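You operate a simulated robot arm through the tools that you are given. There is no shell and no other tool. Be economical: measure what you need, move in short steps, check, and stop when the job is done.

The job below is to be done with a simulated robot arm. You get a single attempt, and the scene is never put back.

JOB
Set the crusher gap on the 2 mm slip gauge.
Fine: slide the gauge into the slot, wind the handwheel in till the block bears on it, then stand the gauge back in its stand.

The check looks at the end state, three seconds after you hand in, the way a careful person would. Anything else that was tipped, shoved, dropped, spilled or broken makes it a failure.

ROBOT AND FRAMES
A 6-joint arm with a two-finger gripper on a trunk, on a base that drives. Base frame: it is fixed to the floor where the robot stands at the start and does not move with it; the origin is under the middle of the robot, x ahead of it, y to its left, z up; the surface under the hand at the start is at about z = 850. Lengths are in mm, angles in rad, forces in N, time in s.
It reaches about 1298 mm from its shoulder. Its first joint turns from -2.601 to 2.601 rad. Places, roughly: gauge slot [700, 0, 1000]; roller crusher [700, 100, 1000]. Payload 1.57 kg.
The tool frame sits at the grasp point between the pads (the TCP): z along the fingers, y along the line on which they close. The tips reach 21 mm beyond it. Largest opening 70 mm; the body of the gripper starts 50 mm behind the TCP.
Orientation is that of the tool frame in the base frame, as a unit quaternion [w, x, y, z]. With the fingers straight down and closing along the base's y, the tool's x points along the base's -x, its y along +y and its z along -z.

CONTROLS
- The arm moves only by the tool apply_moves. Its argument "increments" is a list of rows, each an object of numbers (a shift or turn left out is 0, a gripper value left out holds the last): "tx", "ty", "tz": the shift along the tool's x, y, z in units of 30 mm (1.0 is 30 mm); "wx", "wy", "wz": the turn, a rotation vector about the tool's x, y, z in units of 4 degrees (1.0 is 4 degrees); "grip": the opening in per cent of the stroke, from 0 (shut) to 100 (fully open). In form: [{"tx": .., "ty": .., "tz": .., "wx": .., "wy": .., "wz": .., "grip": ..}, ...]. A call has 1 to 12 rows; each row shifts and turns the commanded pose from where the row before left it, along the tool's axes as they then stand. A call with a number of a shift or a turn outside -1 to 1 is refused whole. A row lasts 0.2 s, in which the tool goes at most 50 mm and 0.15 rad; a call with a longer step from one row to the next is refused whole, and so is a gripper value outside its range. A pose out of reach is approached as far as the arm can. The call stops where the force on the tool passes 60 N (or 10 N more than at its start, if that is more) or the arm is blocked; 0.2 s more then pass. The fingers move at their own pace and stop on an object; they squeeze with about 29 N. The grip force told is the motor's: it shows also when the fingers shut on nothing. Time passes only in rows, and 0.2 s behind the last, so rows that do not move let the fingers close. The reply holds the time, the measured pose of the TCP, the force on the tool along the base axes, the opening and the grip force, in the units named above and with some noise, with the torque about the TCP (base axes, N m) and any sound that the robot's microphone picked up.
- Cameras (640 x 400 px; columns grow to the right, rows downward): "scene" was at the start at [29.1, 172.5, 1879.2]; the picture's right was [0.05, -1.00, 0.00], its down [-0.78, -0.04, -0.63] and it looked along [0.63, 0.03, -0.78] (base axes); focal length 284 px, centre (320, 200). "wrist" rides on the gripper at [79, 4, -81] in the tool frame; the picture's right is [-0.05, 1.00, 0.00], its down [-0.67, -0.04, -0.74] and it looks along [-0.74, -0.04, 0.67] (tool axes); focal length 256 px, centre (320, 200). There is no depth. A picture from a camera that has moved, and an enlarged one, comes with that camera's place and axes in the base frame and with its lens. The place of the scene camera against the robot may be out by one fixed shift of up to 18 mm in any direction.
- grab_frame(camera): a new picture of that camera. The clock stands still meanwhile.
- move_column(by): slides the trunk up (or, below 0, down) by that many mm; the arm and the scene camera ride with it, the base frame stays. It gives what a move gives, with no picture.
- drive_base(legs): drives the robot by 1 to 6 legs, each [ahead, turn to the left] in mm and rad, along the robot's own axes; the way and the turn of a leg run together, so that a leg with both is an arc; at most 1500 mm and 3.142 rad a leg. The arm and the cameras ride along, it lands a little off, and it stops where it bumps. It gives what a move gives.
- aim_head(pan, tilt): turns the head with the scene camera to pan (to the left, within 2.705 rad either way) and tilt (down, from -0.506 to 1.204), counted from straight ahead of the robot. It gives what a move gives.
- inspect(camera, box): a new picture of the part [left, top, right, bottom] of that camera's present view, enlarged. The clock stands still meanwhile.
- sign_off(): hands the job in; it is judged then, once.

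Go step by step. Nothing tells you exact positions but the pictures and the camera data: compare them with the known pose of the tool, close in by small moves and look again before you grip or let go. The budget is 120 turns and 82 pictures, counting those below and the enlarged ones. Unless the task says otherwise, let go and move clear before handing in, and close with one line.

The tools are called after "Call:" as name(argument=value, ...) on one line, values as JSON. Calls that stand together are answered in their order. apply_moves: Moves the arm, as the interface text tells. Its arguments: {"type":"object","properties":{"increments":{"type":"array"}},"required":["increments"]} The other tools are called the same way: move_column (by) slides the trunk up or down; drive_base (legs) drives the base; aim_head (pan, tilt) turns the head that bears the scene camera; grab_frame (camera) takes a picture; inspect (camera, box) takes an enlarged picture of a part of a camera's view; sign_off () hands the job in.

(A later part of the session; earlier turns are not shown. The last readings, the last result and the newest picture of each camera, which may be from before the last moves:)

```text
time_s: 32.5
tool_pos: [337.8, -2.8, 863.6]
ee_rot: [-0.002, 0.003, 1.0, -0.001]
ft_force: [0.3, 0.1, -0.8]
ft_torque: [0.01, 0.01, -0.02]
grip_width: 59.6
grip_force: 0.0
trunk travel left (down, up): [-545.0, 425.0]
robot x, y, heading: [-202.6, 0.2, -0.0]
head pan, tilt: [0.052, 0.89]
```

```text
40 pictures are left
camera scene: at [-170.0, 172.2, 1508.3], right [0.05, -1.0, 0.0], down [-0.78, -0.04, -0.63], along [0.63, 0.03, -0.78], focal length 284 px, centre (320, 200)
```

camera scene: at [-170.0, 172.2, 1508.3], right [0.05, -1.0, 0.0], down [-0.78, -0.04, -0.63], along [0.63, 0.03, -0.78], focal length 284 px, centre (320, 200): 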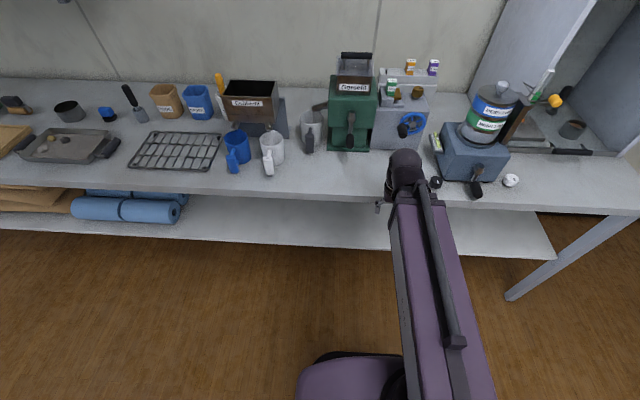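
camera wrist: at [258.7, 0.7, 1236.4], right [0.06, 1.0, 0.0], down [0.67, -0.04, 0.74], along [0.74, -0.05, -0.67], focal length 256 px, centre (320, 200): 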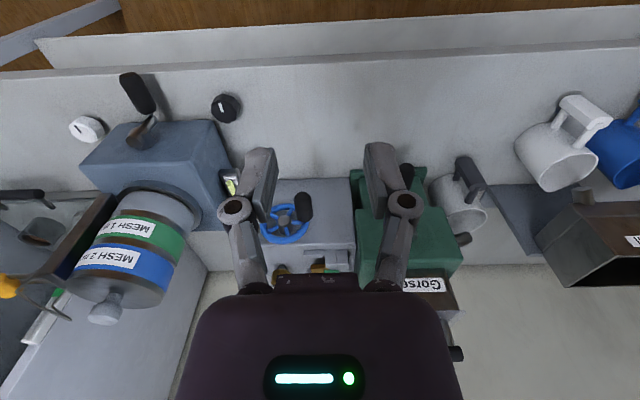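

The arm seemingly cannot move vertically at all, up or down. I'll test this with small moves to learn its limits.

Call:
move_column(by=150)

Call:
apply_moves(increments=[{"tx": -1}, {"tx": -1}, {"tx": -1}])

Call:
apply_moves(increments=[{"tz": -0.3}, {}])

Call:
apply_moves(increments=[{"wx": 1}, {"wx": 1}])

Call:
apply_moves(increments=[{"wx": -1}, {"wx": -1}, {"wy": 1}, {"wy": 1}])

```text
time_s: 34.2
tool_pos: [338.2, -2.6, 1012.6]
ee_rot: [0.0, 0.004, 1.0, 0.0]
ft_force: [-0.3, 0.1, -0.5]
ft_torque: [-0.05, 0.03, -0.02]
grip_width: 59.5
grip_force: 0.0
trunk travel left (down, up): [-695.0, 275.0]
robot x, y, heading: [-199.6, 1.4, 0.004]
head pan, tilt: [0.052, 0.89]
```

```text
time_s: 35.0
tool_pos: [428.9, -1.8, 1012.7]
ee_rot: [-0.001, 0.004, 1.0, 0.0]
ft_force: [-0.8, -0.4, -0.1]
ft_torque: [0.03, -0.01, 0.0]
grip_width: 59.5
grip_force: 0.0
trunk travel left (down, up): [-695.0, 275.0]
robot x, y, heading: [-201.0, -4.0, 0.003]
head pan, tilt: [0.052, 0.89]
```

```text
time_s: 35.6
tool_pos: [429.0, -2.0, 1013.3]
ee_rot: [-0.001, 0.003, 1.0, 0.0]
ft_force: [0.3, 0.4, 0.0]
ft_torque: [0.01, -0.01, 0.03]
grip_width: 59.4
grip_force: 0.1
out of reach, approached as far as the arm can: row 1
trunk travel left (down, up): [-695.0, 275.0]
robot x, y, heading: [-199.4, 0.2, -0.001]
head pan, tilt: [0.052, 0.89]
```

```text
time_s: 36.2
tool_pos: [427.9, -2.3, 1014.0]
ee_rot: [-0.001, 0.003, 0.998, -0.07]
ft_force: [0.4, 1.0, -0.3]
ft_torque: [0.01, -0.01, 0.0]
grip_width: 59.5
grip_force: 0.0
trunk travel left (down, up): [-695.0, 275.0]
robot x, y, heading: [-199.2, 3.7, 0.004]
head pan, tilt: [0.052, 0.89]
```

```text
time_s: 37.2
tool_pos: [428.9, -3.0, 1016.5]
ee_rot: [-0.069, 0.004, 0.998, 0.0]
ft_force: [-1.1, -0.4, 0.1]
ft_torque: [0.0, 0.01, -0.01]
grip_width: 59.5
grip_force: 0.1
trunk travel left (down, up): [-695.0, 275.0]
robot x, y, heading: [-197.7, 2.1, 0.0]
head pan, tilt: [0.052, 0.89]
```

The arm is SCARA-like: height comes only from the trunk or from pitching the wrist. Pitching the gripper forward and changing pitch will give vertical motion. I'll pitch to 45° and measure how height depends on it.

Call:
apply_moves(increments=[{"wy": -1}, {"wy": -1}, {"wy": -1}, {"wy": -1}, {"wy": -1}, {"wy": -1}, {"wy": -1}])

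Call:
apply_moves(increments=[{"wy": -1}, {"wy": -1}, {"wy": -1}, {"wy": -1}, {"wy": -1}, {"wy": -1}])

Call:
grab_frame(camera="wrist")

```text
time_s: 38.8
tool_pos: [427.7, -3.4, 1025.7]
ee_rot: [0.173, 0.004, 0.985, -0.001]
ft_force: [0.2, -0.3, -0.2]
ft_torque: [-0.06, -0.01, -0.03]
grip_width: 59.5
grip_force: 0.1
out of reach, approached as far as the arm can: row 5, 7
trunk travel left (down, up): [-695.0, 275.0]
robot x, y, heading: [-199.7, -0.4, 0.0]
head pan, tilt: [0.052, 0.89]
```

```text
time_s: 40.2
tool_pos: [467.5, -3.0, 1066.3]
ee_rot: [0.374, 0.003, 0.928, -0.002]
ft_force: [0.1, -0.1, -0.4]
ft_torque: [0.0, 0.01, 0.02]
grip_width: 59.4
grip_force: 0.0
out of reach, approached as far as the arm can: row 1, 2, 3, 4, 5, 6
trunk travel left (down, up): [-695.0, 275.0]
robot x, y, heading: [-198.1, -0.8, -0.0]
head pan, tilt: [0.052, 0.89]
```

```text
39 pictures are left
camera wrist: at [354.9, 0.5, 1070.1], right [0.05, 1.0, 0.04], down [-0.04, -0.04, 1.0], along [1.0, -0.05, 0.04], focal length 256 px, centre (320, 200)
```

wrist: 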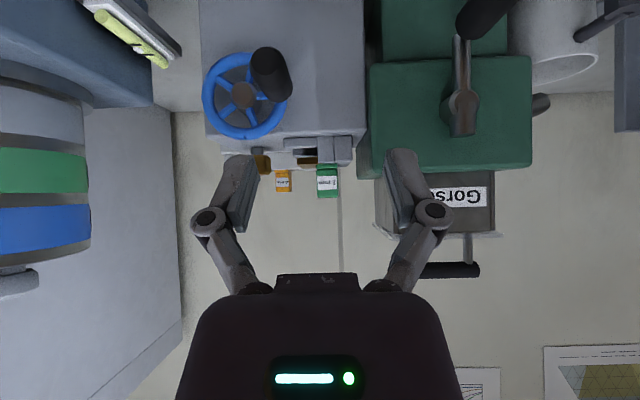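

Wrist-to-TCP is about 191 mm, so pitch changes between 30° and 62° give the needed 74 mm stroke. I'll zoom in on the wheel to refine its centre and handle.

Call:
inspect(camera="wrist", box=[190, 30, 350, 210])

Call:
move_column(by=-105)

Call:
inspect(camera="wrist", box=[190, 100, 350, 260])

```text
2.22 times, centred on (270, 120) of wrist
camera zoom: at [354.9, 0.5, 1070.1], right [0.05, 1.0, 0.04], down [-0.04, -0.04, 1.0], along [1.0, -0.05, 0.04], focal length 569 px, centre (431, 378)
```

zoom: 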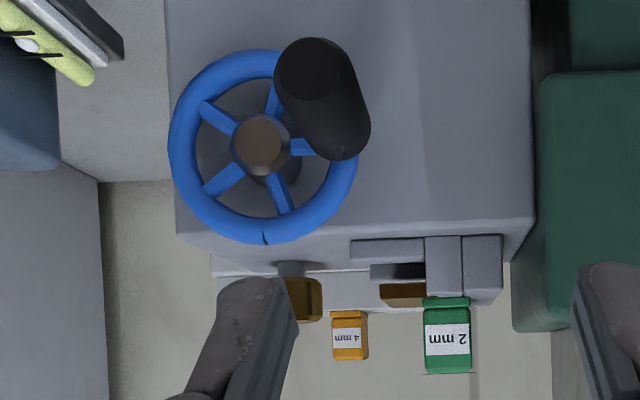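

```text
time_s: 41.6
tool_pos: [467.5, -3.1, 959.5]
ee_rot: [0.373, 0.003, 0.928, -0.001]
ft_force: [0.3, -0.3, 0.3]
ft_torque: [0.01, -0.01, -0.01]
grip_width: 59.6
grip_force: 0.0
trunk travel left (down, up): [-590.0, 380.0]
robot x, y, heading: [-201.3, -0.9, -0.001]
head pan, tilt: [0.052, 0.89]
```

```text
2.50 times, centred on (270, 180) of wrist
camera zoom: at [354.7, 0.5, 965.2], right [0.05, 1.0, 0.04], down [-0.04, -0.04, 1.0], along [1.0, -0.05, 0.03], focal length 640 px, centre (445, 250)
```

zoom: 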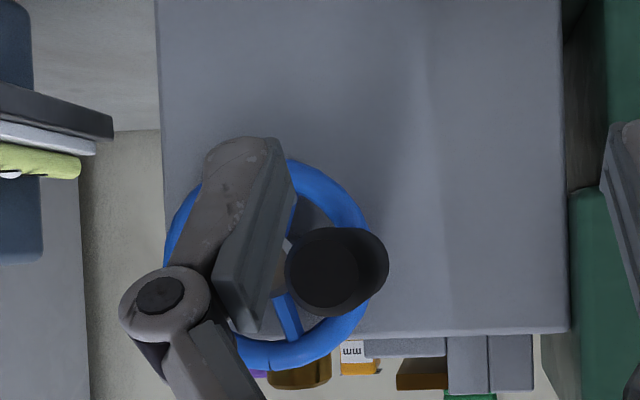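

Refined: hub about (-81, 976) in y,z, handle axis about (-45, 973), diameter about 23. I'll line up in front of the handle.

Call:
apply_moves(increments=[{"wy": -1, "ty": -0.7}, {"ty": -0.7}])

Call:
move_column(by=5)

Call:
inspect(camera="wrist", box=[210, 80, 430, 300])

```text
time_s: 42.2
tool_pos: [475.8, -46.9, 970.8]
ee_rot: [0.405, 0.003, 0.914, -0.001]
ft_force: [0.0, 0.2, -0.3]
ft_torque: [0.01, 0.03, 0.0]
grip_width: 59.7
grip_force: 0.1
out of reach, approached as far as the arm can: row 1
trunk travel left (down, up): [-590.0, 380.0]
robot x, y, heading: [-198.3, 3.4, -0.002]
head pan, tilt: [0.052, 0.89]
```

```text
time_s: 42.7
tool_pos: [475.4, -46.1, 974.7]
ee_rot: [0.405, 0.003, 0.915, -0.002]
ft_force: [-0.2, -0.4, 0.0]
ft_torque: [-0.01, -0.02, 0.0]
grip_width: 59.4
grip_force: 0.1
trunk travel left (down, up): [-595.0, 375.0]
robot x, y, heading: [-199.4, 7.6, 0.001]
head pan, tilt: [0.052, 0.89]
```

```text
1.82 times, centred on (320, 190) of wrist
camera zoom: at [362.4, -41.6, 971.5], right [0.04, 1.0, 0.04], down [-0.1, -0.03, 0.99], along [0.99, -0.05, 0.1], focal length 465 px, centre (320, 218)
```

zoom: 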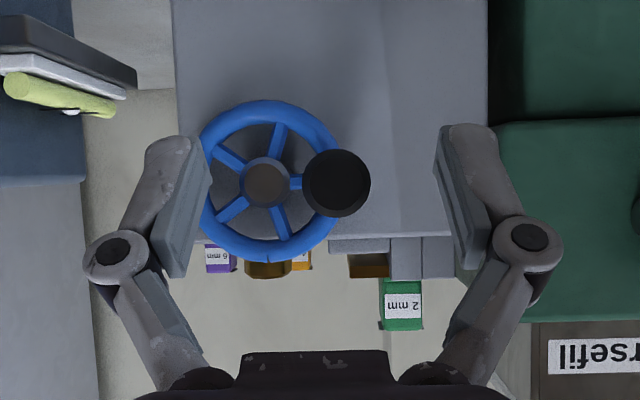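

Call:
apply_moves(increments=[{"tx": -0.506, "tz": 0.558, "ty": 0.05}, {"tx": -0.506, "tz": 0.558}, {"tx": -0.506, "tz": 0.558}, {"tx": -0.506, "tz": 0.558}])

Call:
grab_frame(camera="wrist")

```text
time_s: 43.7
tool_pos: [565.5, -44.6, 975.9]
ee_rot: [0.406, 0.004, 0.914, -0.002]
ft_force: [0.1, -0.5, 0.6]
ft_torque: [-0.03, -0.01, 0.0]
grip_width: 59.6
grip_force: 0.0
trunk travel left (down, up): [-595.0, 375.0]
robot x, y, heading: [-196.2, 2.6, -0.001]
head pan, tilt: [0.052, 0.89]
```

```text
35 pictures are left
camera wrist: at [453.6, -40.9, 971.4], right [0.04, 1.0, 0.04], down [-0.1, -0.03, 0.99], along [0.99, -0.05, 0.1], focal length 256 px, centre (320, 200)
```

wrist: 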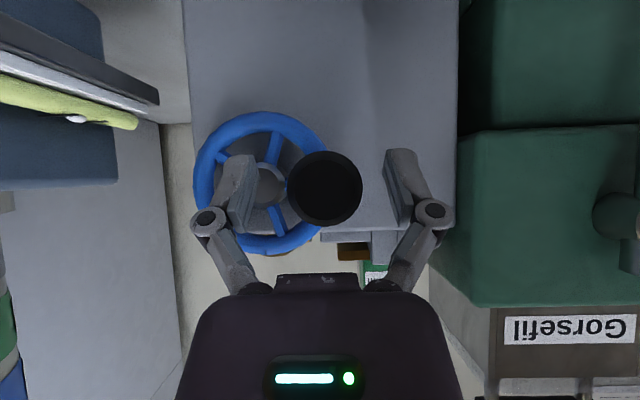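

The handle sits between the fingers. Closing.

Call:
apply_moves(increments=[{"grip": 40}, {"grip": 0}, {}, {}])

```text
time_s: 44.7
tool_pos: [565.5, -42.4, 975.8]
ee_rot: [0.405, 0.003, 0.914, -0.001]
ft_force: [-3.8, 18.3, -0.8]
ft_torque: [0.02, 0.12, 0.2]
grip_width: 24.9
grip_force: 31.7
trunk travel left (down, up): [-595.0, 375.0]
robot x, y, heading: [-201.5, 1.9, -0.002]
head pan, tilt: [0.052, 0.89]
```

Call:
apply_moves(increments=[{"ty": 0.07}, {}])

```text
time_s: 45.3
tool_pos: [565.7, -42.5, 974.9]
ee_rot: [0.405, 0.004, 0.914, -0.003]
ft_force: [-4.6, 7.4, -1.5]
ft_torque: [-0.03, 0.05, 0.03]
grip_width: 25.1
grip_force: 32.2
trunk travel left (down, up): [-595.0, 375.0]
robot x, y, heading: [-198.5, -0.6, -0.004]
head pan, tilt: [0.052, 0.89]
```

Gripped well. Test turn: wind the handle up and over (clockwise from the front) by 36°, watching the force.

Call:
apply_moves(increments=[{"tx": -0.185, "tz": -0.1675, "ty": -0.026, "wy": -0.743}, {"tx": -0.185, "tz": -0.151, "ty": -0.077, "wy": -0.678}, {"tx": -0.175, "tz": -0.129, "ty": -0.126, "wy": -0.6}])

Call:
grab_frame(camera="wrist")

```text
time_s: 46.1
tool_pos: [565.5, -50.5, 995.3]
ee_rot: [0.468, 0.003, 0.884, -0.002]
ft_force: [-8.0, -3.9, -5.5]
ft_torque: [0.01, 0.77, -0.09]
grip_width: 25.2
grip_force: 32.0
trunk travel left (down, up): [-595.0, 375.0]
robot x, y, heading: [-199.9, -3.4, 0.003]
head pan, tilt: [0.052, 0.89]
```

```text
34 pictures are left
camera wrist: at [454.1, -46.5, 976.3], right [0.04, 1.0, 0.04], down [-0.24, -0.03, 0.97], along [0.97, -0.05, 0.24], focal length 256 px, centre (320, 200)
```

wrist: 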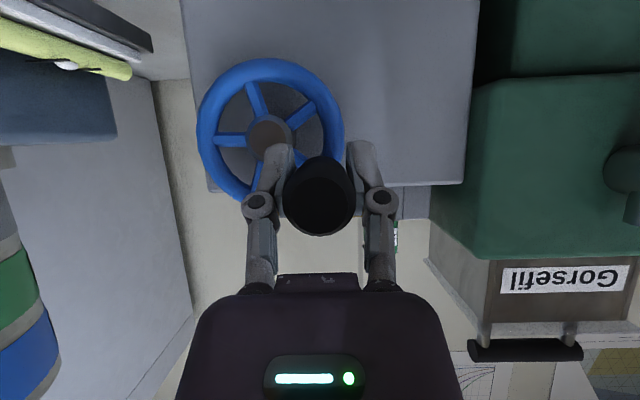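

The wheel turns easily. I'll check which way the block goes.

Call:
inspect(camera="scene", box=[360, 50, 450, 150])

```text
4.00 times, centred on (405, 100) of scene
camera zoom: at [-170.3, 171.8, 1558.2], right [0.05, -1.0, 0.0], down [-0.78, -0.04, -0.63], along [0.63, 0.03, -0.78], focal length 1135 px, centre (-20, 600)
```

zoom: 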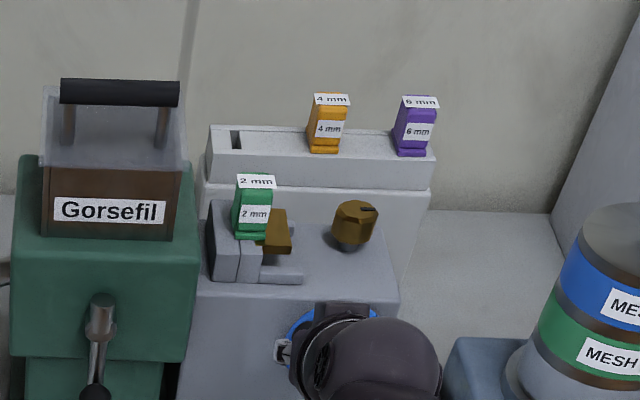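

Call:
apply_moves(increments=[{"tx": -0.154, "tz": -0.1045, "ty": -0.168, "wy": -0.5}, {"tx": -0.125, "tz": -0.0785, "ty": -0.203, "wy": -0.39}, {"tx": -0.088, "tz": -0.052, "ty": -0.229, "wy": -0.265}, {"tx": -0.045, "tz": -0.0256, "ty": -0.245, "wy": -0.1325}, {"ty": -0.251}, {"tx": 0.0455, "tz": 0.0252, "ty": -0.245, "wy": 0.1325}])

Call:
inspect(camera="scene", box=[360, 50, 450, 150])

```text
time_s: 47.5
tool_pos: [565.9, -88.4, 1006.9]
ee_rot: [0.502, 0.002, 0.865, 0.0]
ft_force: [-16.1, 8.3, -25.4]
ft_torque: [-0.02, -0.11, 0.11]
grip_width: 25.1
grip_force: 32.1
trunk travel left (down, up): [-595.0, 375.0]
robot x, y, heading: [-199.8, -4.1, 0.0]
head pan, tilt: [0.052, 0.89]
```

```text
4.00 times, centred on (405, 100) of scene
camera zoom: at [-169.2, 172.9, 1558.1], right [0.05, -1.0, 0.0], down [-0.78, -0.04, -0.63], along [0.63, 0.03, -0.78], focal length 1135 px, centre (-20, 600)
```

zoom: 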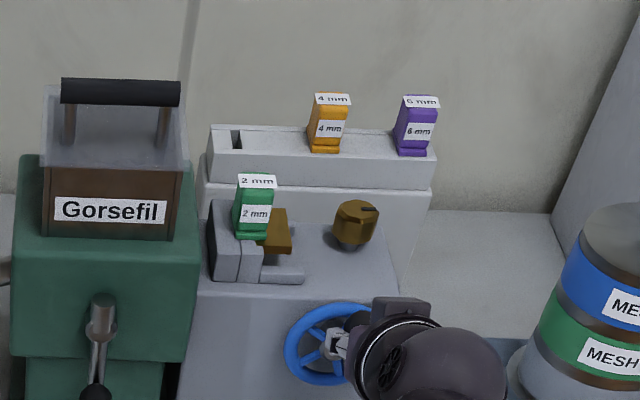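

The block has barely moved in about 106°. A fit to the poses gives hub (-78.2, 972.4) and R 35.9. I'll continue round another 144°.

Call:
apply_moves(increments=[{"tx": 0.2118, "tz": 0.1198, "ty": -0.178, "wy": 0.43}, {"tx": 0.1254, "tz": 0.076, "ty": -0.203, "wy": 0.39}, {"tx": 0.1569, "tz": 0.1011, "ty": -0.168, "wy": 0.505}, {"tx": 0.178, "tz": 0.1237, "ty": -0.126, "wy": 0.6}, {"tx": 0.1885, "tz": 0.1431, "ty": -0.077, "wy": 0.6825}, {"tx": 0.1917, "tz": 0.1605, "ty": -0.026, "wy": 0.75}, {"tx": 0.183, "tz": 0.1703, "ty": 0.026, "wy": 0.7875}, {"tx": 0.1641, "tz": 0.1705, "ty": 0.077, "wy": 0.7925}, {"tx": 0.1414, "tz": 0.1641, "ty": 0.126, "wy": 0.77}, {"tx": 0.1141, "tz": 0.1478, "ty": 0.168, "wy": 0.71}, {"tx": 0.0837, "tz": 0.1204, "ty": 0.203, "wy": 0.5975}, {"tx": 0.0536, "tz": 0.0844, "ty": 0.229, "wy": 0.4275}])

Call:
inspect(camera="scene", box=[400, 85, 450, 125])

```text
time_s: 50.1
tool_pos: [565.4, -86.1, 942.2]
ee_rot: [0.268, 0.003, 0.963, -0.001]
ft_force: [13.3, 8.0, 34.9]
ft_torque: [-0.05, -0.76, 0.09]
grip_width: 25.1
grip_force: 32.2
out of reach, approached as far as the arm can: row 8
trunk travel left (down, up): [-595.0, 375.0]
robot x, y, heading: [-195.7, 2.8, -0.003]
head pan, tilt: [0.052, 0.89]
```

```text
10.00 times, centred on (425, 105) of scene
camera zoom: at [-172.4, 173.5, 1558.6], right [0.05, -1.0, 0.0], down [-0.78, -0.04, -0.63], along [0.63, 0.03, -0.78], focal length 2837 px, centre (-730, 1150)
```

zoom: 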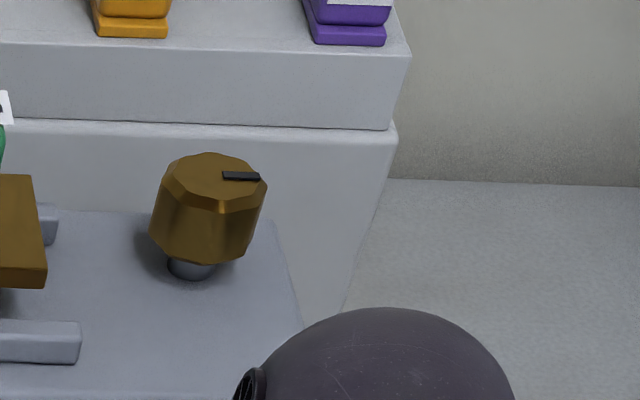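

Call:
inspect(camera="scene", box=[370, 90, 410, 125])

```text
11.43 times, centred on (390, 108) of scene
camera zoom: at [-172.4, 173.5, 1558.6], right [0.05, -1.0, 0.0], down [-0.78, -0.04, -0.63], along [0.63, 0.03, -0.78], focal length 3242 px, centre (-480, 1257)
```

zoom: 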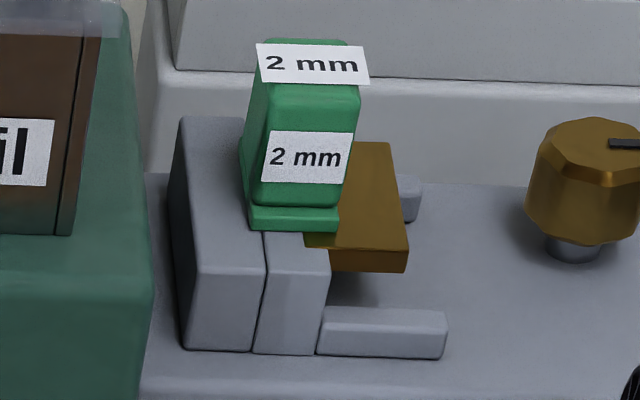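

That gives a clear baseline view of the block. Block corner to rail end is 39 px. I'll continue another 144° with slightly smaller vertical amplitude, since the handle slides a bit in the pads.

Call:
apply_moves(increments=[{"tx": -0.0494, "tz": -0.0831, "ty": 0.243, "wy": -0.415}, {"ty": 0.253}, {"tx": -0.025, "tz": -0.0394, "ty": 0.243, "wy": -0.195}, {"tx": -0.051, "tz": -0.0781, "ty": 0.228, "wy": -0.3775}, {"tx": -0.0778, "tz": -0.1124, "ty": 0.202, "wy": -0.525}, {"tx": -0.1018, "tz": -0.1362, "ty": 0.167, "wy": -0.6225}, {"tx": -0.1266, "tz": -0.1549, "ty": 0.127, "wy": -0.69}, {"tx": -0.145, "tz": -0.161, "ty": 0.077, "wy": -0.7075}, {"tx": -0.1622, "tz": -0.163, "ty": 0.027, "wy": -0.7175}, {"tx": -0.1702, "tz": -0.1547, "ty": -0.027, "wy": -0.685}, {"tx": -0.1671, "tz": -0.1379, "ty": -0.077, "wy": -0.62}, {"tx": -0.1596, "tz": -0.1205, "ty": -0.127, "wy": -0.5575}])

Call:
inspect(camera="scene", box=[370, 90, 410, 125])

Call:
grab_frame(camera="wrist")

```text
time_s: 52.7
tool_pos: [565.3, -50.6, 994.2]
ee_rot: [0.462, 0.004, 0.887, -0.001]
ft_force: [-18.4, -17.8, -15.3]
ft_torque: [0.05, 0.78, -0.16]
grip_width: 25.0
grip_force: 32.1
trunk travel left (down, up): [-595.0, 375.0]
robot x, y, heading: [-197.5, -1.1, -0.006]
head pan, tilt: [0.052, 0.89]
```

```text
11.43 times, centred on (390, 108) of scene
camera zoom: at [-170.5, 170.1, 1558.3], right [0.05, -1.0, 0.0], down [-0.78, -0.04, -0.63], along [0.63, 0.03, -0.78], focal length 3242 px, centre (-480, 1257)
```

zoom: 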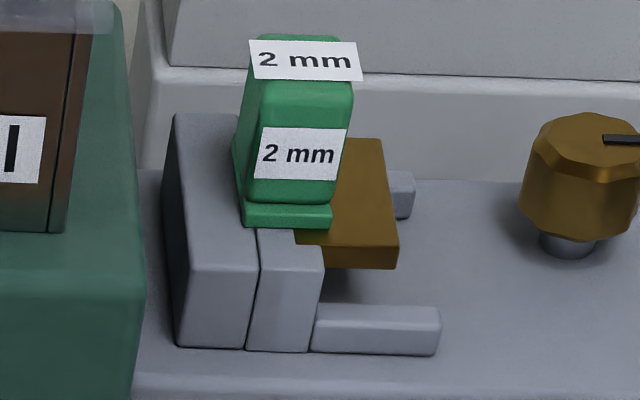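

```text
28 pictures are left
camera wrist: at [453.7, -45.6, 975.6], right [0.04, 1.0, 0.04], down [-0.23, -0.03, 0.97], along [0.97, -0.05, 0.23], focal length 256 px, centre (320, 200)
```

wrist: 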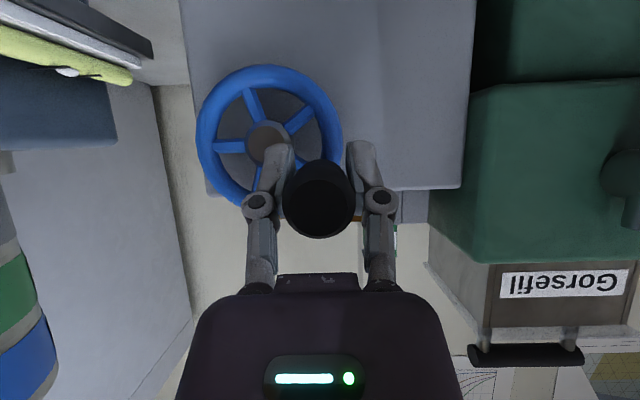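

The block is closing toward the gauge at roughly 1.5 mm per turn. I'll continue the turn.

Call:
apply_moves(increments=[{"tx": -0.1395, "tz": -0.0971, "ty": -0.167, "wy": -0.4575}, {"tx": -0.1146, "tz": -0.0744, "ty": -0.202, "wy": -0.365}, {"tx": -0.0795, "tz": -0.0488, "ty": -0.228, "wy": -0.245}, {"tx": -0.0402, "tz": -0.0237, "ty": -0.243, "wy": -0.1225}, {"ty": -0.253}, {"tx": 0.0404, "tz": 0.0234, "ty": -0.243, "wy": 0.1225}, {"tx": 0.0804, "tz": 0.0475, "ty": -0.228, "wy": 0.245}, {"tx": 0.1165, "tz": 0.0715, "ty": -0.202, "wy": 0.365}, {"tx": 0.1426, "tz": 0.0926, "ty": -0.167, "wy": 0.4575}, {"tx": 0.1642, "tz": 0.1142, "ty": -0.127, "wy": 0.5575}, {"tx": 0.1729, "tz": 0.1306, "ty": -0.077, "wy": 0.62}, {"tx": 0.1774, "tz": 0.1464, "ty": -0.027, "wy": 0.685}])

```text
time_s: 55.3
tool_pos: [564.1, -114.6, 974.5]
ee_rot: [0.404, 0.004, 0.915, -0.001]
ft_force: [4.9, -7.5, 0.6]
ft_torque: [0.02, -0.77, -0.08]
grip_width: 24.9
grip_force: 32.0
trunk travel left (down, up): [-595.0, 375.0]
robot x, y, heading: [-199.4, 0.6, -0.0]
head pan, tilt: [0.052, 0.89]
```

Call:
apply_moves(increments=[{"tx": 0.1702, "tz": 0.1547, "ty": 0.027, "wy": 0.7175}, {"tx": 0.1528, "tz": 0.1536, "ty": 0.077, "wy": 0.7075}, {"tx": 0.1339, "tz": 0.1486, "ty": 0.127, "wy": 0.69}, {"tx": 0.1076, "tz": 0.1316, "ty": 0.167, "wy": 0.6225}, {"tx": 0.0818, "tz": 0.1095, "ty": 0.202, "wy": 0.525}, {"tx": 0.0531, "tz": 0.0768, "ty": 0.228, "wy": 0.3775}, {"tx": 0.0255, "tz": 0.0391, "ty": 0.243, "wy": 0.195}, {"ty": 0.253}, {"tx": -0.025, "tz": -0.0394, "ty": 0.243, "wy": -0.195}, {"tx": -0.051, "tz": -0.0781, "ty": 0.228, "wy": -0.3775}, {"tx": -0.0778, "tz": -0.1124, "ty": 0.202, "wy": -0.525}, {"tx": -0.1018, "tz": -0.1362, "ty": 0.167, "wy": -0.6225}])

Call:
inspect(camera="scene", box=[370, 90, 410, 125])

```text
time_s: 57.9
tool_pos: [565.9, -48.3, 956.3]
ee_rot: [0.336, 0.004, 0.942, -0.002]
ft_force: [2.5, -9.1, 5.3]
ft_torque: [0.0, 0.62, 0.04]
grip_width: 25.1
grip_force: 31.8
trunk travel left (down, up): [-595.0, 375.0]
robot x, y, heading: [-199.4, 0.8, -0.002]
head pan, tilt: [0.052, 0.89]
```

```text
11.43 times, centred on (390, 108) of scene
camera zoom: at [-170.1, 171.1, 1558.5], right [0.05, -1.0, 0.0], down [-0.78, -0.04, -0.63], along [0.63, 0.03, -0.78], focal length 3242 px, centre (-480, 1257)
```

zoom: 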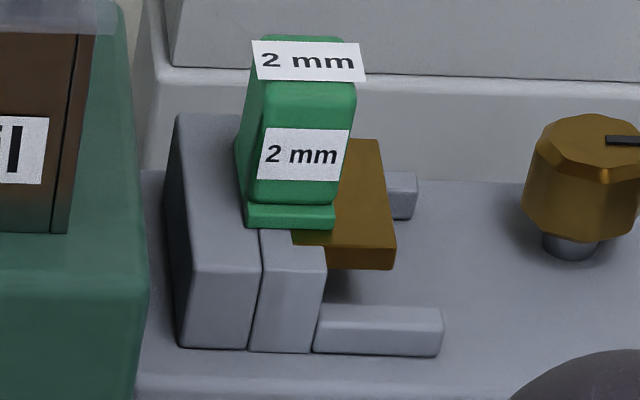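

Now 47 px. About 1.9 turns done, so roughly 2 mm per turn, with about one turn left. I'll continue 144°.

Call:
apply_moves(increments=[{"tx": -0.1266, "tz": -0.1549, "ty": 0.127, "wy": -0.69}, {"tx": -0.145, "tz": -0.161, "ty": 0.077, "wy": -0.7075}, {"tx": -0.1622, "tz": -0.163, "ty": 0.027, "wy": -0.7175}, {"tx": -0.1702, "tz": -0.1547, "ty": -0.027, "wy": -0.685}, {"tx": -0.1671, "tz": -0.1379, "ty": -0.077, "wy": -0.62}, {"tx": -0.1596, "tz": -0.1205, "ty": -0.127, "wy": -0.5575}, {"tx": -0.1395, "tz": -0.0971, "ty": -0.167, "wy": -0.4575}, {"tx": -0.1146, "tz": -0.0744, "ty": -0.202, "wy": -0.365}, {"tx": -0.0795, "tz": -0.0488, "ty": -0.228, "wy": -0.245}, {"tx": -0.0402, "tz": -0.0237, "ty": -0.243, "wy": -0.1225}, {"ty": -0.253}, {"tx": 0.0404, "tz": 0.0234, "ty": -0.243, "wy": 0.1225}])

Call:
inspect(camera="scene", box=[370, 90, 410, 125])

```text
time_s: 60.5
tool_pos: [564.6, -88.8, 1005.3]
ee_rot: [0.497, 0.003, 0.868, -0.003]
ft_force: [-5.6, -0.7, 1.6]
ft_torque: [0.01, -0.54, -0.08]
grip_width: 24.8
grip_force: 32.3
trunk travel left (down, up): [-595.0, 375.0]
robot x, y, heading: [-201.0, -0.8, -0.001]
head pan, tilt: [0.052, 0.89]
```

```text
11.43 times, centred on (390, 108) of scene
camera zoom: at [-170.9, 172.1, 1558.4], right [0.05, -1.0, 0.0], down [-0.78, -0.04, -0.63], along [0.63, 0.03, -0.78], focal length 3242 px, centre (-480, 1257)
```

zoom: 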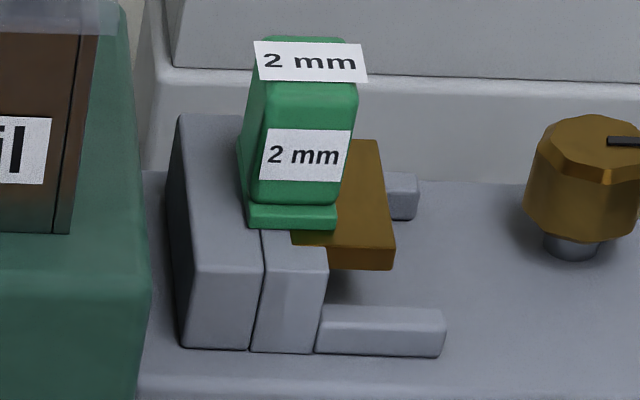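

50.5 px now, with the force still low and the gauge unmoved. Continuing in shorter steps.

Call:
apply_moves(increments=[{"tx": 0.0804, "tz": 0.0475, "ty": -0.228, "wy": 0.245}, {"tx": 0.1165, "tz": 0.0715, "ty": -0.202, "wy": 0.365}, {"tx": 0.1426, "tz": 0.0926, "ty": -0.167, "wy": 0.4575}, {"tx": 0.1642, "tz": 0.1142, "ty": -0.127, "wy": 0.5575}, {"tx": 0.1729, "tz": 0.1306, "ty": -0.077, "wy": 0.62}, {"tx": 0.1774, "tz": 0.1464, "ty": -0.027, "wy": 0.685}])

Call:
apply_moves(increments=[{"tx": 0.1702, "tz": 0.1547, "ty": 0.027, "wy": 0.7175}, {"tx": 0.1528, "tz": 0.1536, "ty": 0.077, "wy": 0.7075}, {"tx": 0.1339, "tz": 0.1486, "ty": 0.127, "wy": 0.69}, {"tx": 0.1076, "tz": 0.1316, "ty": 0.167, "wy": 0.6225}])

Call:
inspect(camera="scene", box=[370, 90, 410, 125])

```text
time_s: 61.9
tool_pos: [564.8, -114.1, 975.2]
ee_rot: [0.404, 0.004, 0.915, -0.002]
ft_force: [-1.8, -17.0, 1.5]
ft_torque: [0.04, -0.6, -0.17]
grip_width: 25.2
grip_force: 32.2
trunk travel left (down, up): [-595.0, 375.0]
robot x, y, heading: [-196.3, -1.8, -0.0]
head pan, tilt: [0.052, 0.89]
```

```text
time_s: 62.9
tool_pos: [565.5, -102.6, 949.4]
ee_rot: [0.313, 0.003, 0.95, 0.0]
ft_force: [-4.5, -13.0, -17.1]
ft_torque: [-0.02, -0.42, -0.15]
grip_width: 25.2
grip_force: 32.0
trunk travel left (down, up): [-595.0, 375.0]
robot x, y, heading: [-199.8, 0.2, 0.001]
head pan, tilt: [0.052, 0.89]
```

```text
11.43 times, centred on (390, 108) of scene
camera zoom: at [-168.8, 170.5, 1558.3], right [0.05, -1.0, 0.0], down [-0.78, -0.04, -0.63], along [0.63, 0.03, -0.78], focal length 3242 px, centre (-480, 1257)
```

zoom: 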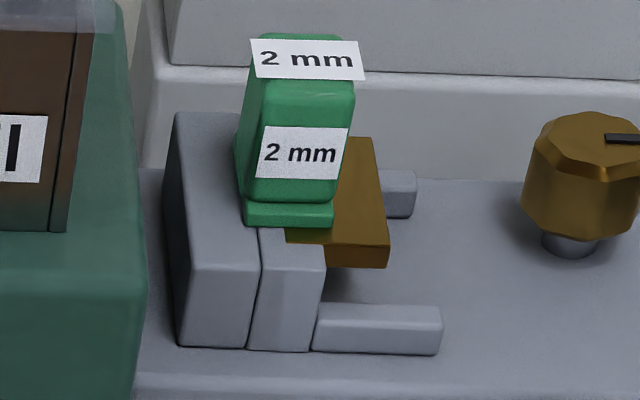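

52.5 px, and still no resistance. Continuing.

Call:
apply_moves(increments=[{"tx": 0.0818, "tz": 0.1095, "ty": 0.202, "wy": 0.525}, {"tx": 0.0531, "tz": 0.0768, "ty": 0.228, "wy": 0.3775}, {"tx": 0.0255, "tz": 0.0391, "ty": 0.243, "wy": 0.195}, {"ty": 0.253}, {"tx": -0.025, "tz": -0.0394, "ty": 0.243, "wy": -0.195}, {"tx": -0.051, "tz": -0.0781, "ty": 0.228, "wy": -0.3775}])

Call:
apply_moves(increments=[{"tx": -0.0778, "tz": -0.1124, "ty": 0.202, "wy": -0.525}, {"tx": -0.1018, "tz": -0.1362, "ty": 0.167, "wy": -0.6225}, {"tx": -0.1266, "tz": -0.1549, "ty": 0.127, "wy": -0.69}])

Call:
inspect(camera="scene", box=[370, 90, 410, 125])

```text
time_s: 64.1
tool_pos: [567.1, -78.9, 942.3]
ee_rot: [0.28, 0.006, 0.96, -0.011]
ft_force: [2.5, -22.7, -15.1]
ft_torque: [-0.01, 0.45, -0.24]
grip_width: 25.2
grip_force: 32.1
trunk travel left (down, up): [-595.0, 375.0]
robot x, y, heading: [-202.1, 2.2, 0.002]
head pan, tilt: [0.052, 0.89]
stopped in row 5: the force on the tool passed its limit at 68 N (the readings are from after the stop); the commanded pose is now the measured one
```

```text
time_s: 64.5
tool_pos: [566.0, -78.3, 943.6]
ee_rot: [0.291, 0.008, 0.956, -0.017]
ft_force: [7.1, -18.5, -26.0]
ft_torque: [-0.06, 0.69, -0.52]
grip_width: 25.5
grip_force: 31.9
trunk travel left (down, up): [-595.0, 375.0]
robot x, y, heading: [-198.7, -4.1, -0.001]
head pan, tilt: [0.052, 0.89]
stopped in row 2: the force on the tool passed its limit at 90 N (the readings are from after the stop); the commanded pose is now the measured one
```

```text
11.43 times, centred on (390, 108) of scene
camera zoom: at [-165.9, 170.2, 1558.2], right [0.05, -1.0, 0.0], down [-0.78, -0.04, -0.63], along [0.63, 0.03, -0.78], focal length 3242 px, centre (-480, 1257)
```

zoom: 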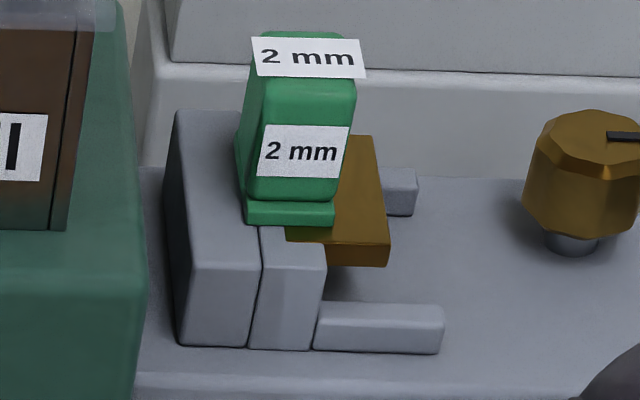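

The wheel stopped hard at about 270°, with the force jumping to 68–90 N. The block bears on the gauge. I'll release the handle and back straight off.

Call:
apply_moves(increments=[{"grip": 50}, {"grip": 75}, {}, {}])

Call:
grab_frame(camera="wrist")

```text
time_s: 65.5
tool_pos: [564.4, -75.4, 946.3]
ee_rot: [0.295, 0.007, 0.955, -0.015]
ft_force: [0.4, -0.7, -0.6]
ft_torque: [-0.02, 0.01, 0.01]
grip_width: 52.7
grip_force: 0.0
trunk travel left (down, up): [-595.0, 375.0]
robot x, y, heading: [-199.4, 0.1, -0.003]
head pan, tilt: [0.052, 0.89]
```

```text
23 pictures are left
camera wrist: at [453.2, -68.8, 969.3], right [0.07, 1.0, 0.01], down [0.13, -0.01, 0.99], along [0.99, -0.06, -0.13], focal length 256 px, centre (320, 200)
```

wrist: 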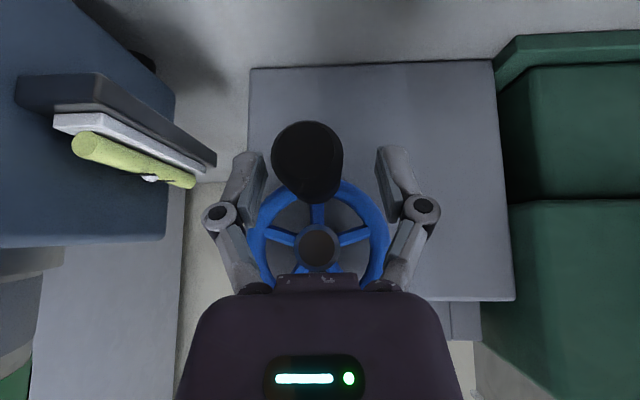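

The gripper is free of the handle. Retreating, then returning the tool to straight down.

Call:
apply_moves(increments=[{"tx": 0.695, "tz": -0.46}, {"tx": 0.695, "tz": -0.46}, {"tx": 0.695, "tz": -0.46}, {"tx": 0.695, "tz": -0.46}])

Call:
move_column(by=200)

Call:
apply_moves(increments=[{"wy": 1}, {"wy": 1}, {"wy": 1}, {"wy": 1}, {"wy": 1}, {"wy": 1}, {"wy": 1}, {"wy": 1}, {"wy": 0.55}, {"wx": -0.34, "wz": -0.2}, {}])

```text
time_s: 66.5
tool_pos: [463.3, -73.7, 946.0]
ee_rot: [0.294, 0.007, 0.956, -0.015]
ft_force: [-0.3, -0.6, -0.2]
ft_torque: [0.0, -0.02, 0.0]
grip_width: 52.4
grip_force: 0.0
trunk travel left (down, up): [-595.0, 375.0]
robot x, y, heading: [-197.6, 0.0, 0.003]
head pan, tilt: [0.052, 0.89]
```

```text
time_s: 68.7
tool_pos: [463.3, -73.2, 1145.2]
ee_rot: [0.294, 0.008, 0.956, -0.015]
ft_force: [-0.1, 0.7, 0.1]
ft_torque: [-0.02, 0.01, 0.02]
grip_width: 52.5
grip_force: 0.1
trunk travel left (down, up): [-795.0, 175.0]
robot x, y, heading: [-199.6, 1.8, 0.0]
head pan, tilt: [0.052, 0.89]
```

```text
time_s: 71.1
tool_pos: [463.8, -73.3, 1114.6]
ee_rot: [-0.001, 0.003, 1.0, 0.0]
ft_force: [0.6, -0.5, -0.2]
ft_torque: [0.01, 0.01, -0.01]
grip_width: 52.5
grip_force: 0.0
out of reach, approached as far as the arm can: row 1, 2, 3, 4, 5, 7
trunk travel left (down, up): [-795.0, 175.0]
robot x, y, heading: [-198.8, 0.5, 0.002]
head pan, tilt: [0.052, 0.89]
```

Now I'll go back over the gauge: up, then to (673, -3).

Call:
move_column(by=50)

Call:
apply_moves(increments=[{"tx": -1, "ty": 0.35}, {"tx": -1, "ty": 0.35}, {"tx": -1, "ty": 0.35}, {"tx": -1, "ty": 0.35}, {"tx": -1, "ty": 0.35}, {"tx": -1, "ty": 0.35}, {"tx": -0.98, "ty": 0.25}, {}])

Call:
grab_frame(camera="wrist")

Call:
inspect(camera="wrist", box=[250, 0, 390, 120])

```text
time_s: 72.0
tool_pos: [463.1, -72.8, 1162.9]
ee_rot: [0.0, 0.003, 1.0, 0.0]
ft_force: [-0.9, 0.3, 0.0]
ft_torque: [0.03, -0.03, -0.01]
grip_width: 52.2
grip_force: 0.0
trunk travel left (down, up): [-845.0, 125.0]
robot x, y, heading: [-194.6, -1.8, -0.001]
head pan, tilt: [0.052, 0.89]
```

```text
time_s: 73.8
tool_pos: [674.0, -5.8, 1163.6]
ee_rot: [-0.001, 0.003, 1.0, 0.0]
ft_force: [-0.6, -0.5, 0.1]
ft_torque: [-0.01, -0.02, 0.01]
grip_width: 52.5
grip_force: 0.1
trunk travel left (down, up): [-845.0, 125.0]
robot x, y, heading: [-198.6, 0.8, 0.001]
head pan, tilt: [0.052, 0.89]
```

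```text
22 pictures are left
camera wrist: at [595.3, -0.9, 1246.2], right [0.06, 1.0, 0.0], down [0.67, -0.04, 0.74], along [0.74, -0.05, -0.67], focal length 256 px, centre (320, 200)
```

wrist: 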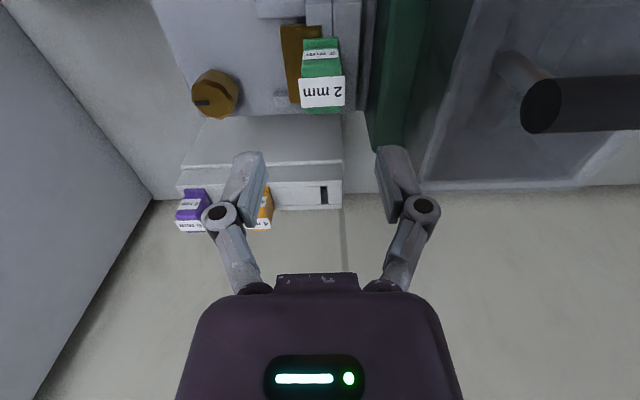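

```text
3.33 times, centred on (320, 60) of wrist
camera zoom: at [595.3, -0.9, 1246.2], right [0.06, 1.0, 0.0], down [0.67, -0.04, 0.74], along [0.74, -0.05, -0.67], focal length 853 px, centre (320, 667)
```

zoom: 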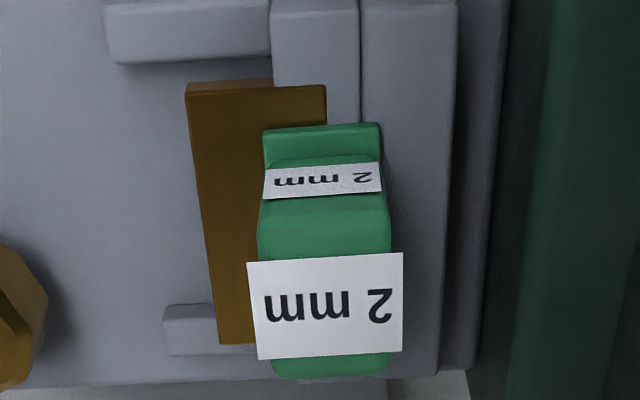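

TCP is centred on the gauge within about 1 mm. Lowering with the trunk.

Call:
move_column(by=-73)

Call:
grab_frame(camera="wrist")

```text
time_s: 74.9
tool_pos: [674.4, -5.6, 1091.6]
ee_rot: [0.0, 0.004, 1.0, 0.0]
ft_force: [-1.2, 0.4, -0.3]
ft_torque: [0.0, 0.01, 0.02]
grip_width: 52.3
grip_force: 0.1
trunk travel left (down, up): [-772.0, 198.0]
robot x, y, heading: [-196.4, -1.8, 0.002]
head pan, tilt: [0.052, 0.89]
```

```text
20 pictures are left
camera wrist: at [595.6, -0.9, 1172.9], right [0.06, 1.0, 0.0], down [0.67, -0.04, 0.74], along [0.74, -0.05, -0.67], focal length 256 px, centre (320, 200)
```

wrist: 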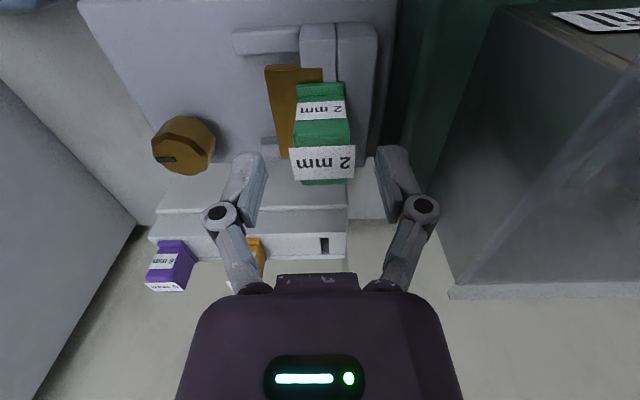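

Call:
apply_moves(increments=[{"ty": 0.04}])

Call:
move_column(by=-23)

Call:
apply_moves(increments=[{"grip": 45}, {"grip": 20}, {"grip": 0}, {}, {}])

```text
time_s: 75.3
tool_pos: [675.0, -2.8, 1091.3]
ee_rot: [0.0, 0.003, 1.0, 0.0]
ft_force: [-1.1, -0.4, -1.1]
ft_torque: [0.03, 0.03, 0.01]
grip_width: 52.6
grip_force: 0.0
trunk travel left (down, up): [-772.0, 198.0]
robot x, y, heading: [-198.7, -1.6, 0.002]
head pan, tilt: [0.052, 0.89]
```

```text
time_s: 76.0
tool_pos: [674.5, -3.9, 1068.0]
ee_rot: [-0.001, 0.003, 1.0, 0.0]
ft_force: [0.0, -0.6, 0.2]
ft_torque: [0.01, 0.04, 0.0]
grip_width: 52.5
grip_force: 0.1
trunk travel left (down, up): [-749.0, 221.0]
robot x, y, heading: [-198.6, 1.8, -0.002]
head pan, tilt: [0.052, 0.89]
```

```text
time_s: 77.2
tool_pos: [674.1, -2.6, 1068.1]
ee_rot: [0.0, 0.004, 1.0, 0.0]
ft_force: [0.9, 0.1, 0.8]
ft_torque: [-0.04, -0.03, 0.04]
grip_width: 25.0
grip_force: 28.5
trunk travel left (down, up): [-749.0, 221.0]
robot x, y, heading: [-196.9, 0.4, -0.0]
head pan, tilt: [0.052, 0.89]
```

Gripped with no side force. Drawing the gauge up gently.

Call:
move_column(by=6)

Call:
inspect(camera="wrist", box=[260, 40, 380, 140])

```text
time_s: 77.8
tool_pos: [674.9, -2.6, 1073.0]
ee_rot: [0.0, 0.003, 1.0, 0.0]
ft_force: [0.5, 0.1, -0.6]
ft_torque: [-0.04, -0.04, 0.01]
grip_width: 25.1
grip_force: 28.8
trunk travel left (down, up): [-755.0, 215.0]
robot x, y, heading: [-203.1, 0.8, 0.002]
head pan, tilt: [0.052, 0.89]
```

```text
4.00 times, centred on (320, 90) of wrist
camera zoom: at [596.1, 0.8, 1155.8], right [0.06, 1.0, 0.0], down [0.67, -0.04, 0.74], along [0.74, -0.05, -0.67], focal length 1024 px, centre (320, 640)
```

zoom: 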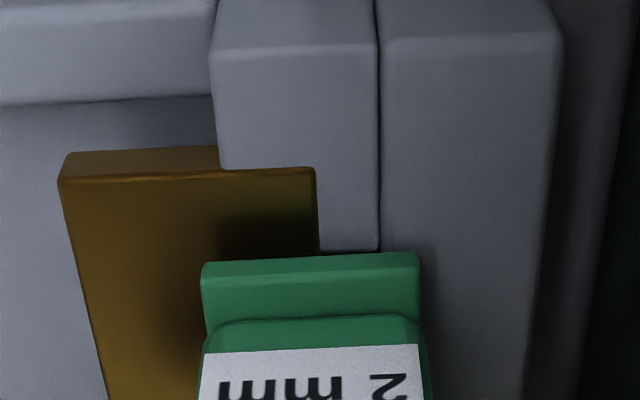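

It lifts without drag. Raising clear, then measuring the gap left.

Call:
move_column(by=90)

Call:
inspect(camera="wrist", box=[270, 0, 370, 100])

Call:
inspect(camera="scene", box=[370, 110, 430, 220])

```text
time_s: 79.0
tool_pos: [674.3, -3.4, 1163.3]
ee_rot: [0.0, 0.003, 1.0, 0.0]
ft_force: [0.7, -0.4, 0.2]
ft_torque: [0.0, -0.01, 0.02]
grip_width: 24.9
grip_force: 29.0
trunk travel left (down, up): [-845.0, 125.0]
robot x, y, heading: [-200.6, -0.4, -0.002]
head pan, tilt: [0.052, 0.89]
```

```text
4.00 times, centred on (320, 50) of wrist
camera zoom: at [596.1, 0.8, 1245.7], right [0.06, 1.0, 0.0], down [0.67, -0.04, 0.74], along [0.74, -0.05, -0.67], focal length 1024 px, centre (320, 800)
```

zoom: 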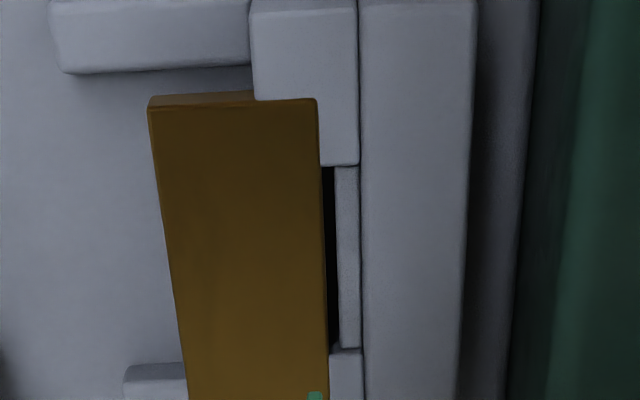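

```text
3.64 times, centred on (400, 165) of scene
camera zoom: at [-169.6, 172.2, 1808.2], right [0.05, -1.0, 0.0], down [-0.78, -0.04, -0.63], along [0.63, 0.03, -0.78], focal length 1032 px, centre (29, 327)
```

zoom: 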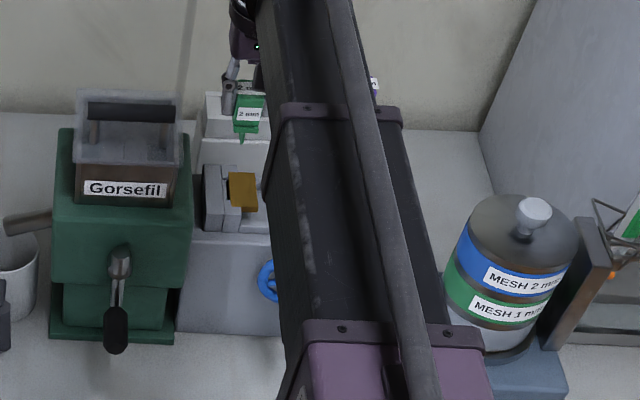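

The remaining gap is about 2 mm, as wanted. Now carrying the gauge back over its stand slot.

Call:
apply_moves(increments=[{"tx": -1}, {"tx": -1}, {"tx": -1}, {"tx": -1}, {"tx": -1, "ty": -0.1}, {"tx": -0.14, "ty": -0.083}, {}])

Call:
move_column(by=-60)

Call:
grab_frame(camera="wrist")

Call:
inspect(camera="wrist", box=[260, 20, 380, 120])

```text
time_s: 80.6
tool_pos: [828.2, -9.9, 1164.0]
ee_rot: [-0.001, 0.004, 1.0, 0.0]
ft_force: [0.7, 0.6, -1.5]
ft_torque: [0.03, 0.01, 0.0]
grip_width: 25.1
grip_force: 28.8
trunk travel left (down, up): [-845.0, 125.0]
robot x, y, heading: [-201.2, -0.3, -0.0]
head pan, tilt: [0.052, 0.89]
```

```text
time_s: 81.6
tool_pos: [826.9, -9.2, 1103.5]
ee_rot: [0.0, 0.003, 1.0, 0.0]
ft_force: [-0.4, -0.6, -0.3]
ft_torque: [-0.04, 0.02, 0.01]
grip_width: 25.1
grip_force: 29.3
trunk travel left (down, up): [-785.0, 185.0]
robot x, y, heading: [-198.5, 3.3, 0.003]
head pan, tilt: [0.052, 0.89]
```

```text
16 pictures are left
camera wrist: at [749.6, -5.9, 1185.9], right [0.06, 1.0, 0.0], down [0.67, -0.04, 0.74], along [0.74, -0.05, -0.67], focal length 256 px, centre (320, 200)
```

wrist: 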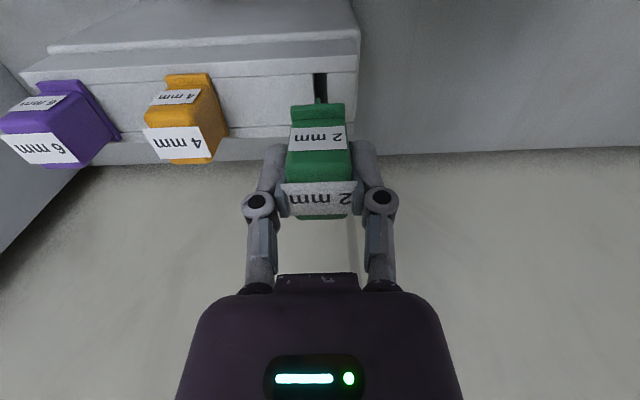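

```text
4.00 times, centred on (320, 70) of wrist
camera zoom: at [749.6, -5.9, 1185.9], right [0.06, 1.0, 0.0], down [0.67, -0.04, 0.74], along [0.74, -0.05, -0.67], focal length 1024 px, centre (320, 720)
```

zoom: 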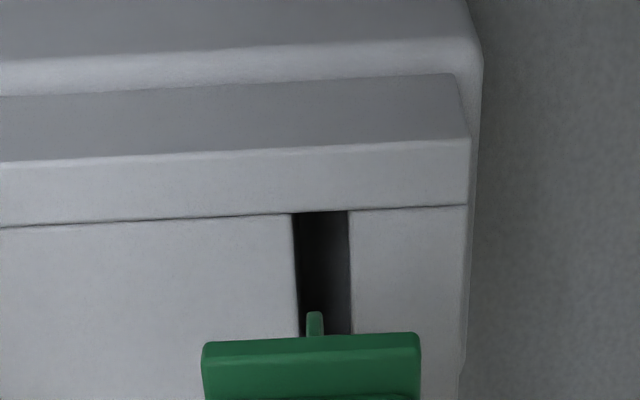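

The blade is aligned with the stand slot within about half a millimetre. Lowering in steps.

Call:
move_column(by=-23)

Call:
move_column(by=-6)

```text
time_s: 82.3
tool_pos: [828.2, -10.1, 1080.4]
ee_rot: [0.001, 0.003, 1.0, 0.0]
ft_force: [-0.1, 0.4, -0.7]
ft_torque: [0.03, 0.01, 0.04]
grip_width: 25.0
grip_force: 28.9
trunk travel left (down, up): [-762.0, 208.0]
robot x, y, heading: [-198.5, -1.4, 0.002]
head pan, tilt: [0.052, 0.89]
```

```text
time_s: 82.9
tool_pos: [828.6, -9.8, 1075.2]
ee_rot: [0.0, 0.003, 1.0, 0.0]
ft_force: [0.6, -0.5, -1.0]
ft_torque: [0.01, 0.0, 0.0]
grip_width: 24.6
grip_force: 29.1
trunk travel left (down, up): [-756.0, 214.0]
robot x, y, heading: [-200.6, 1.6, 0.007]
head pan, tilt: [0.052, 0.89]
```

Call:
move_column(by=-6)

Call:
move_column(by=-4)

Call:
inspect(camera="wrist", box=[260, 40, 380, 140])

```text
time_s: 83.4
tool_pos: [828.6, -9.5, 1069.3]
ee_rot: [0.0, 0.003, 1.0, 0.0]
ft_force: [0.5, 0.6, -0.8]
ft_torque: [0.0, 0.01, -0.02]
grip_width: 25.0
grip_force: 28.9
trunk travel left (down, up): [-750.0, 220.0]
robot x, y, heading: [-198.3, 0.2, -0.0]
head pan, tilt: [0.052, 0.89]
```

```text
time_s: 84.0
tool_pos: [829.4, -9.2, 1064.7]
ee_rot: [0.0, 0.004, 1.0, 0.0]
ft_force: [0.0, 1.1, -0.9]
ft_torque: [-0.01, -0.02, -0.01]
grip_width: 24.9
grip_force: 29.5
trunk travel left (down, up): [-746.0, 224.0]
robot x, y, heading: [-201.5, -0.7, -0.004]
head pan, tilt: [0.052, 0.89]
```

```text
4.00 times, centred on (320, 90) of wrist
camera zoom: at [749.7, -5.8, 1146.8], right [0.06, 1.0, 0.0], down [0.67, -0.04, 0.74], along [0.74, -0.05, -0.67], focal length 1024 px, centre (320, 640)
```

zoom: 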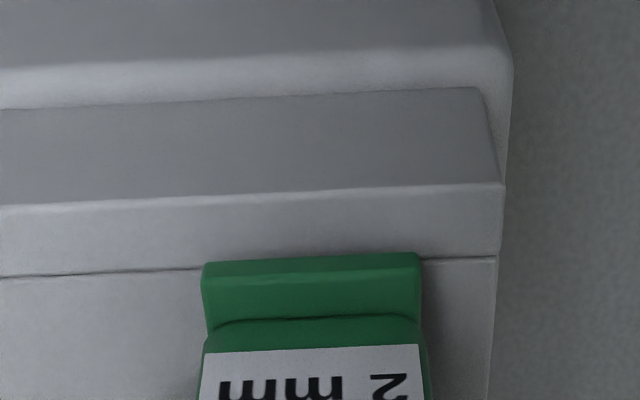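

No contact yet. A couple more small steps until it bears.

Call:
move_column(by=-2)

Call:
move_column(by=-1)

```text
time_s: 84.5
tool_pos: [828.4, -9.8, 1063.4]
ee_rot: [0.0, 0.003, 1.0, 0.0]
ft_force: [0.0, 0.4, -0.1]
ft_torque: [0.01, -0.02, -0.02]
grip_width: 24.9
grip_force: 28.8
trunk travel left (down, up): [-744.0, 226.0]
robot x, y, heading: [-201.8, -0.8, -0.002]
head pan, tilt: [0.052, 0.89]
```

```text
time_s: 85.0
tool_pos: [828.0, -9.4, 1062.6]
ee_rot: [0.0, 0.004, 1.0, 0.0]
ft_force: [-0.1, 0.2, -0.4]
ft_torque: [0.0, -0.03, -0.02]
grip_width: 25.1
grip_force: 28.7
trunk travel left (down, up): [-743.0, 227.0]
robot x, y, heading: [-200.1, 2.2, 0.0]
head pan, tilt: [0.052, 0.89]
```

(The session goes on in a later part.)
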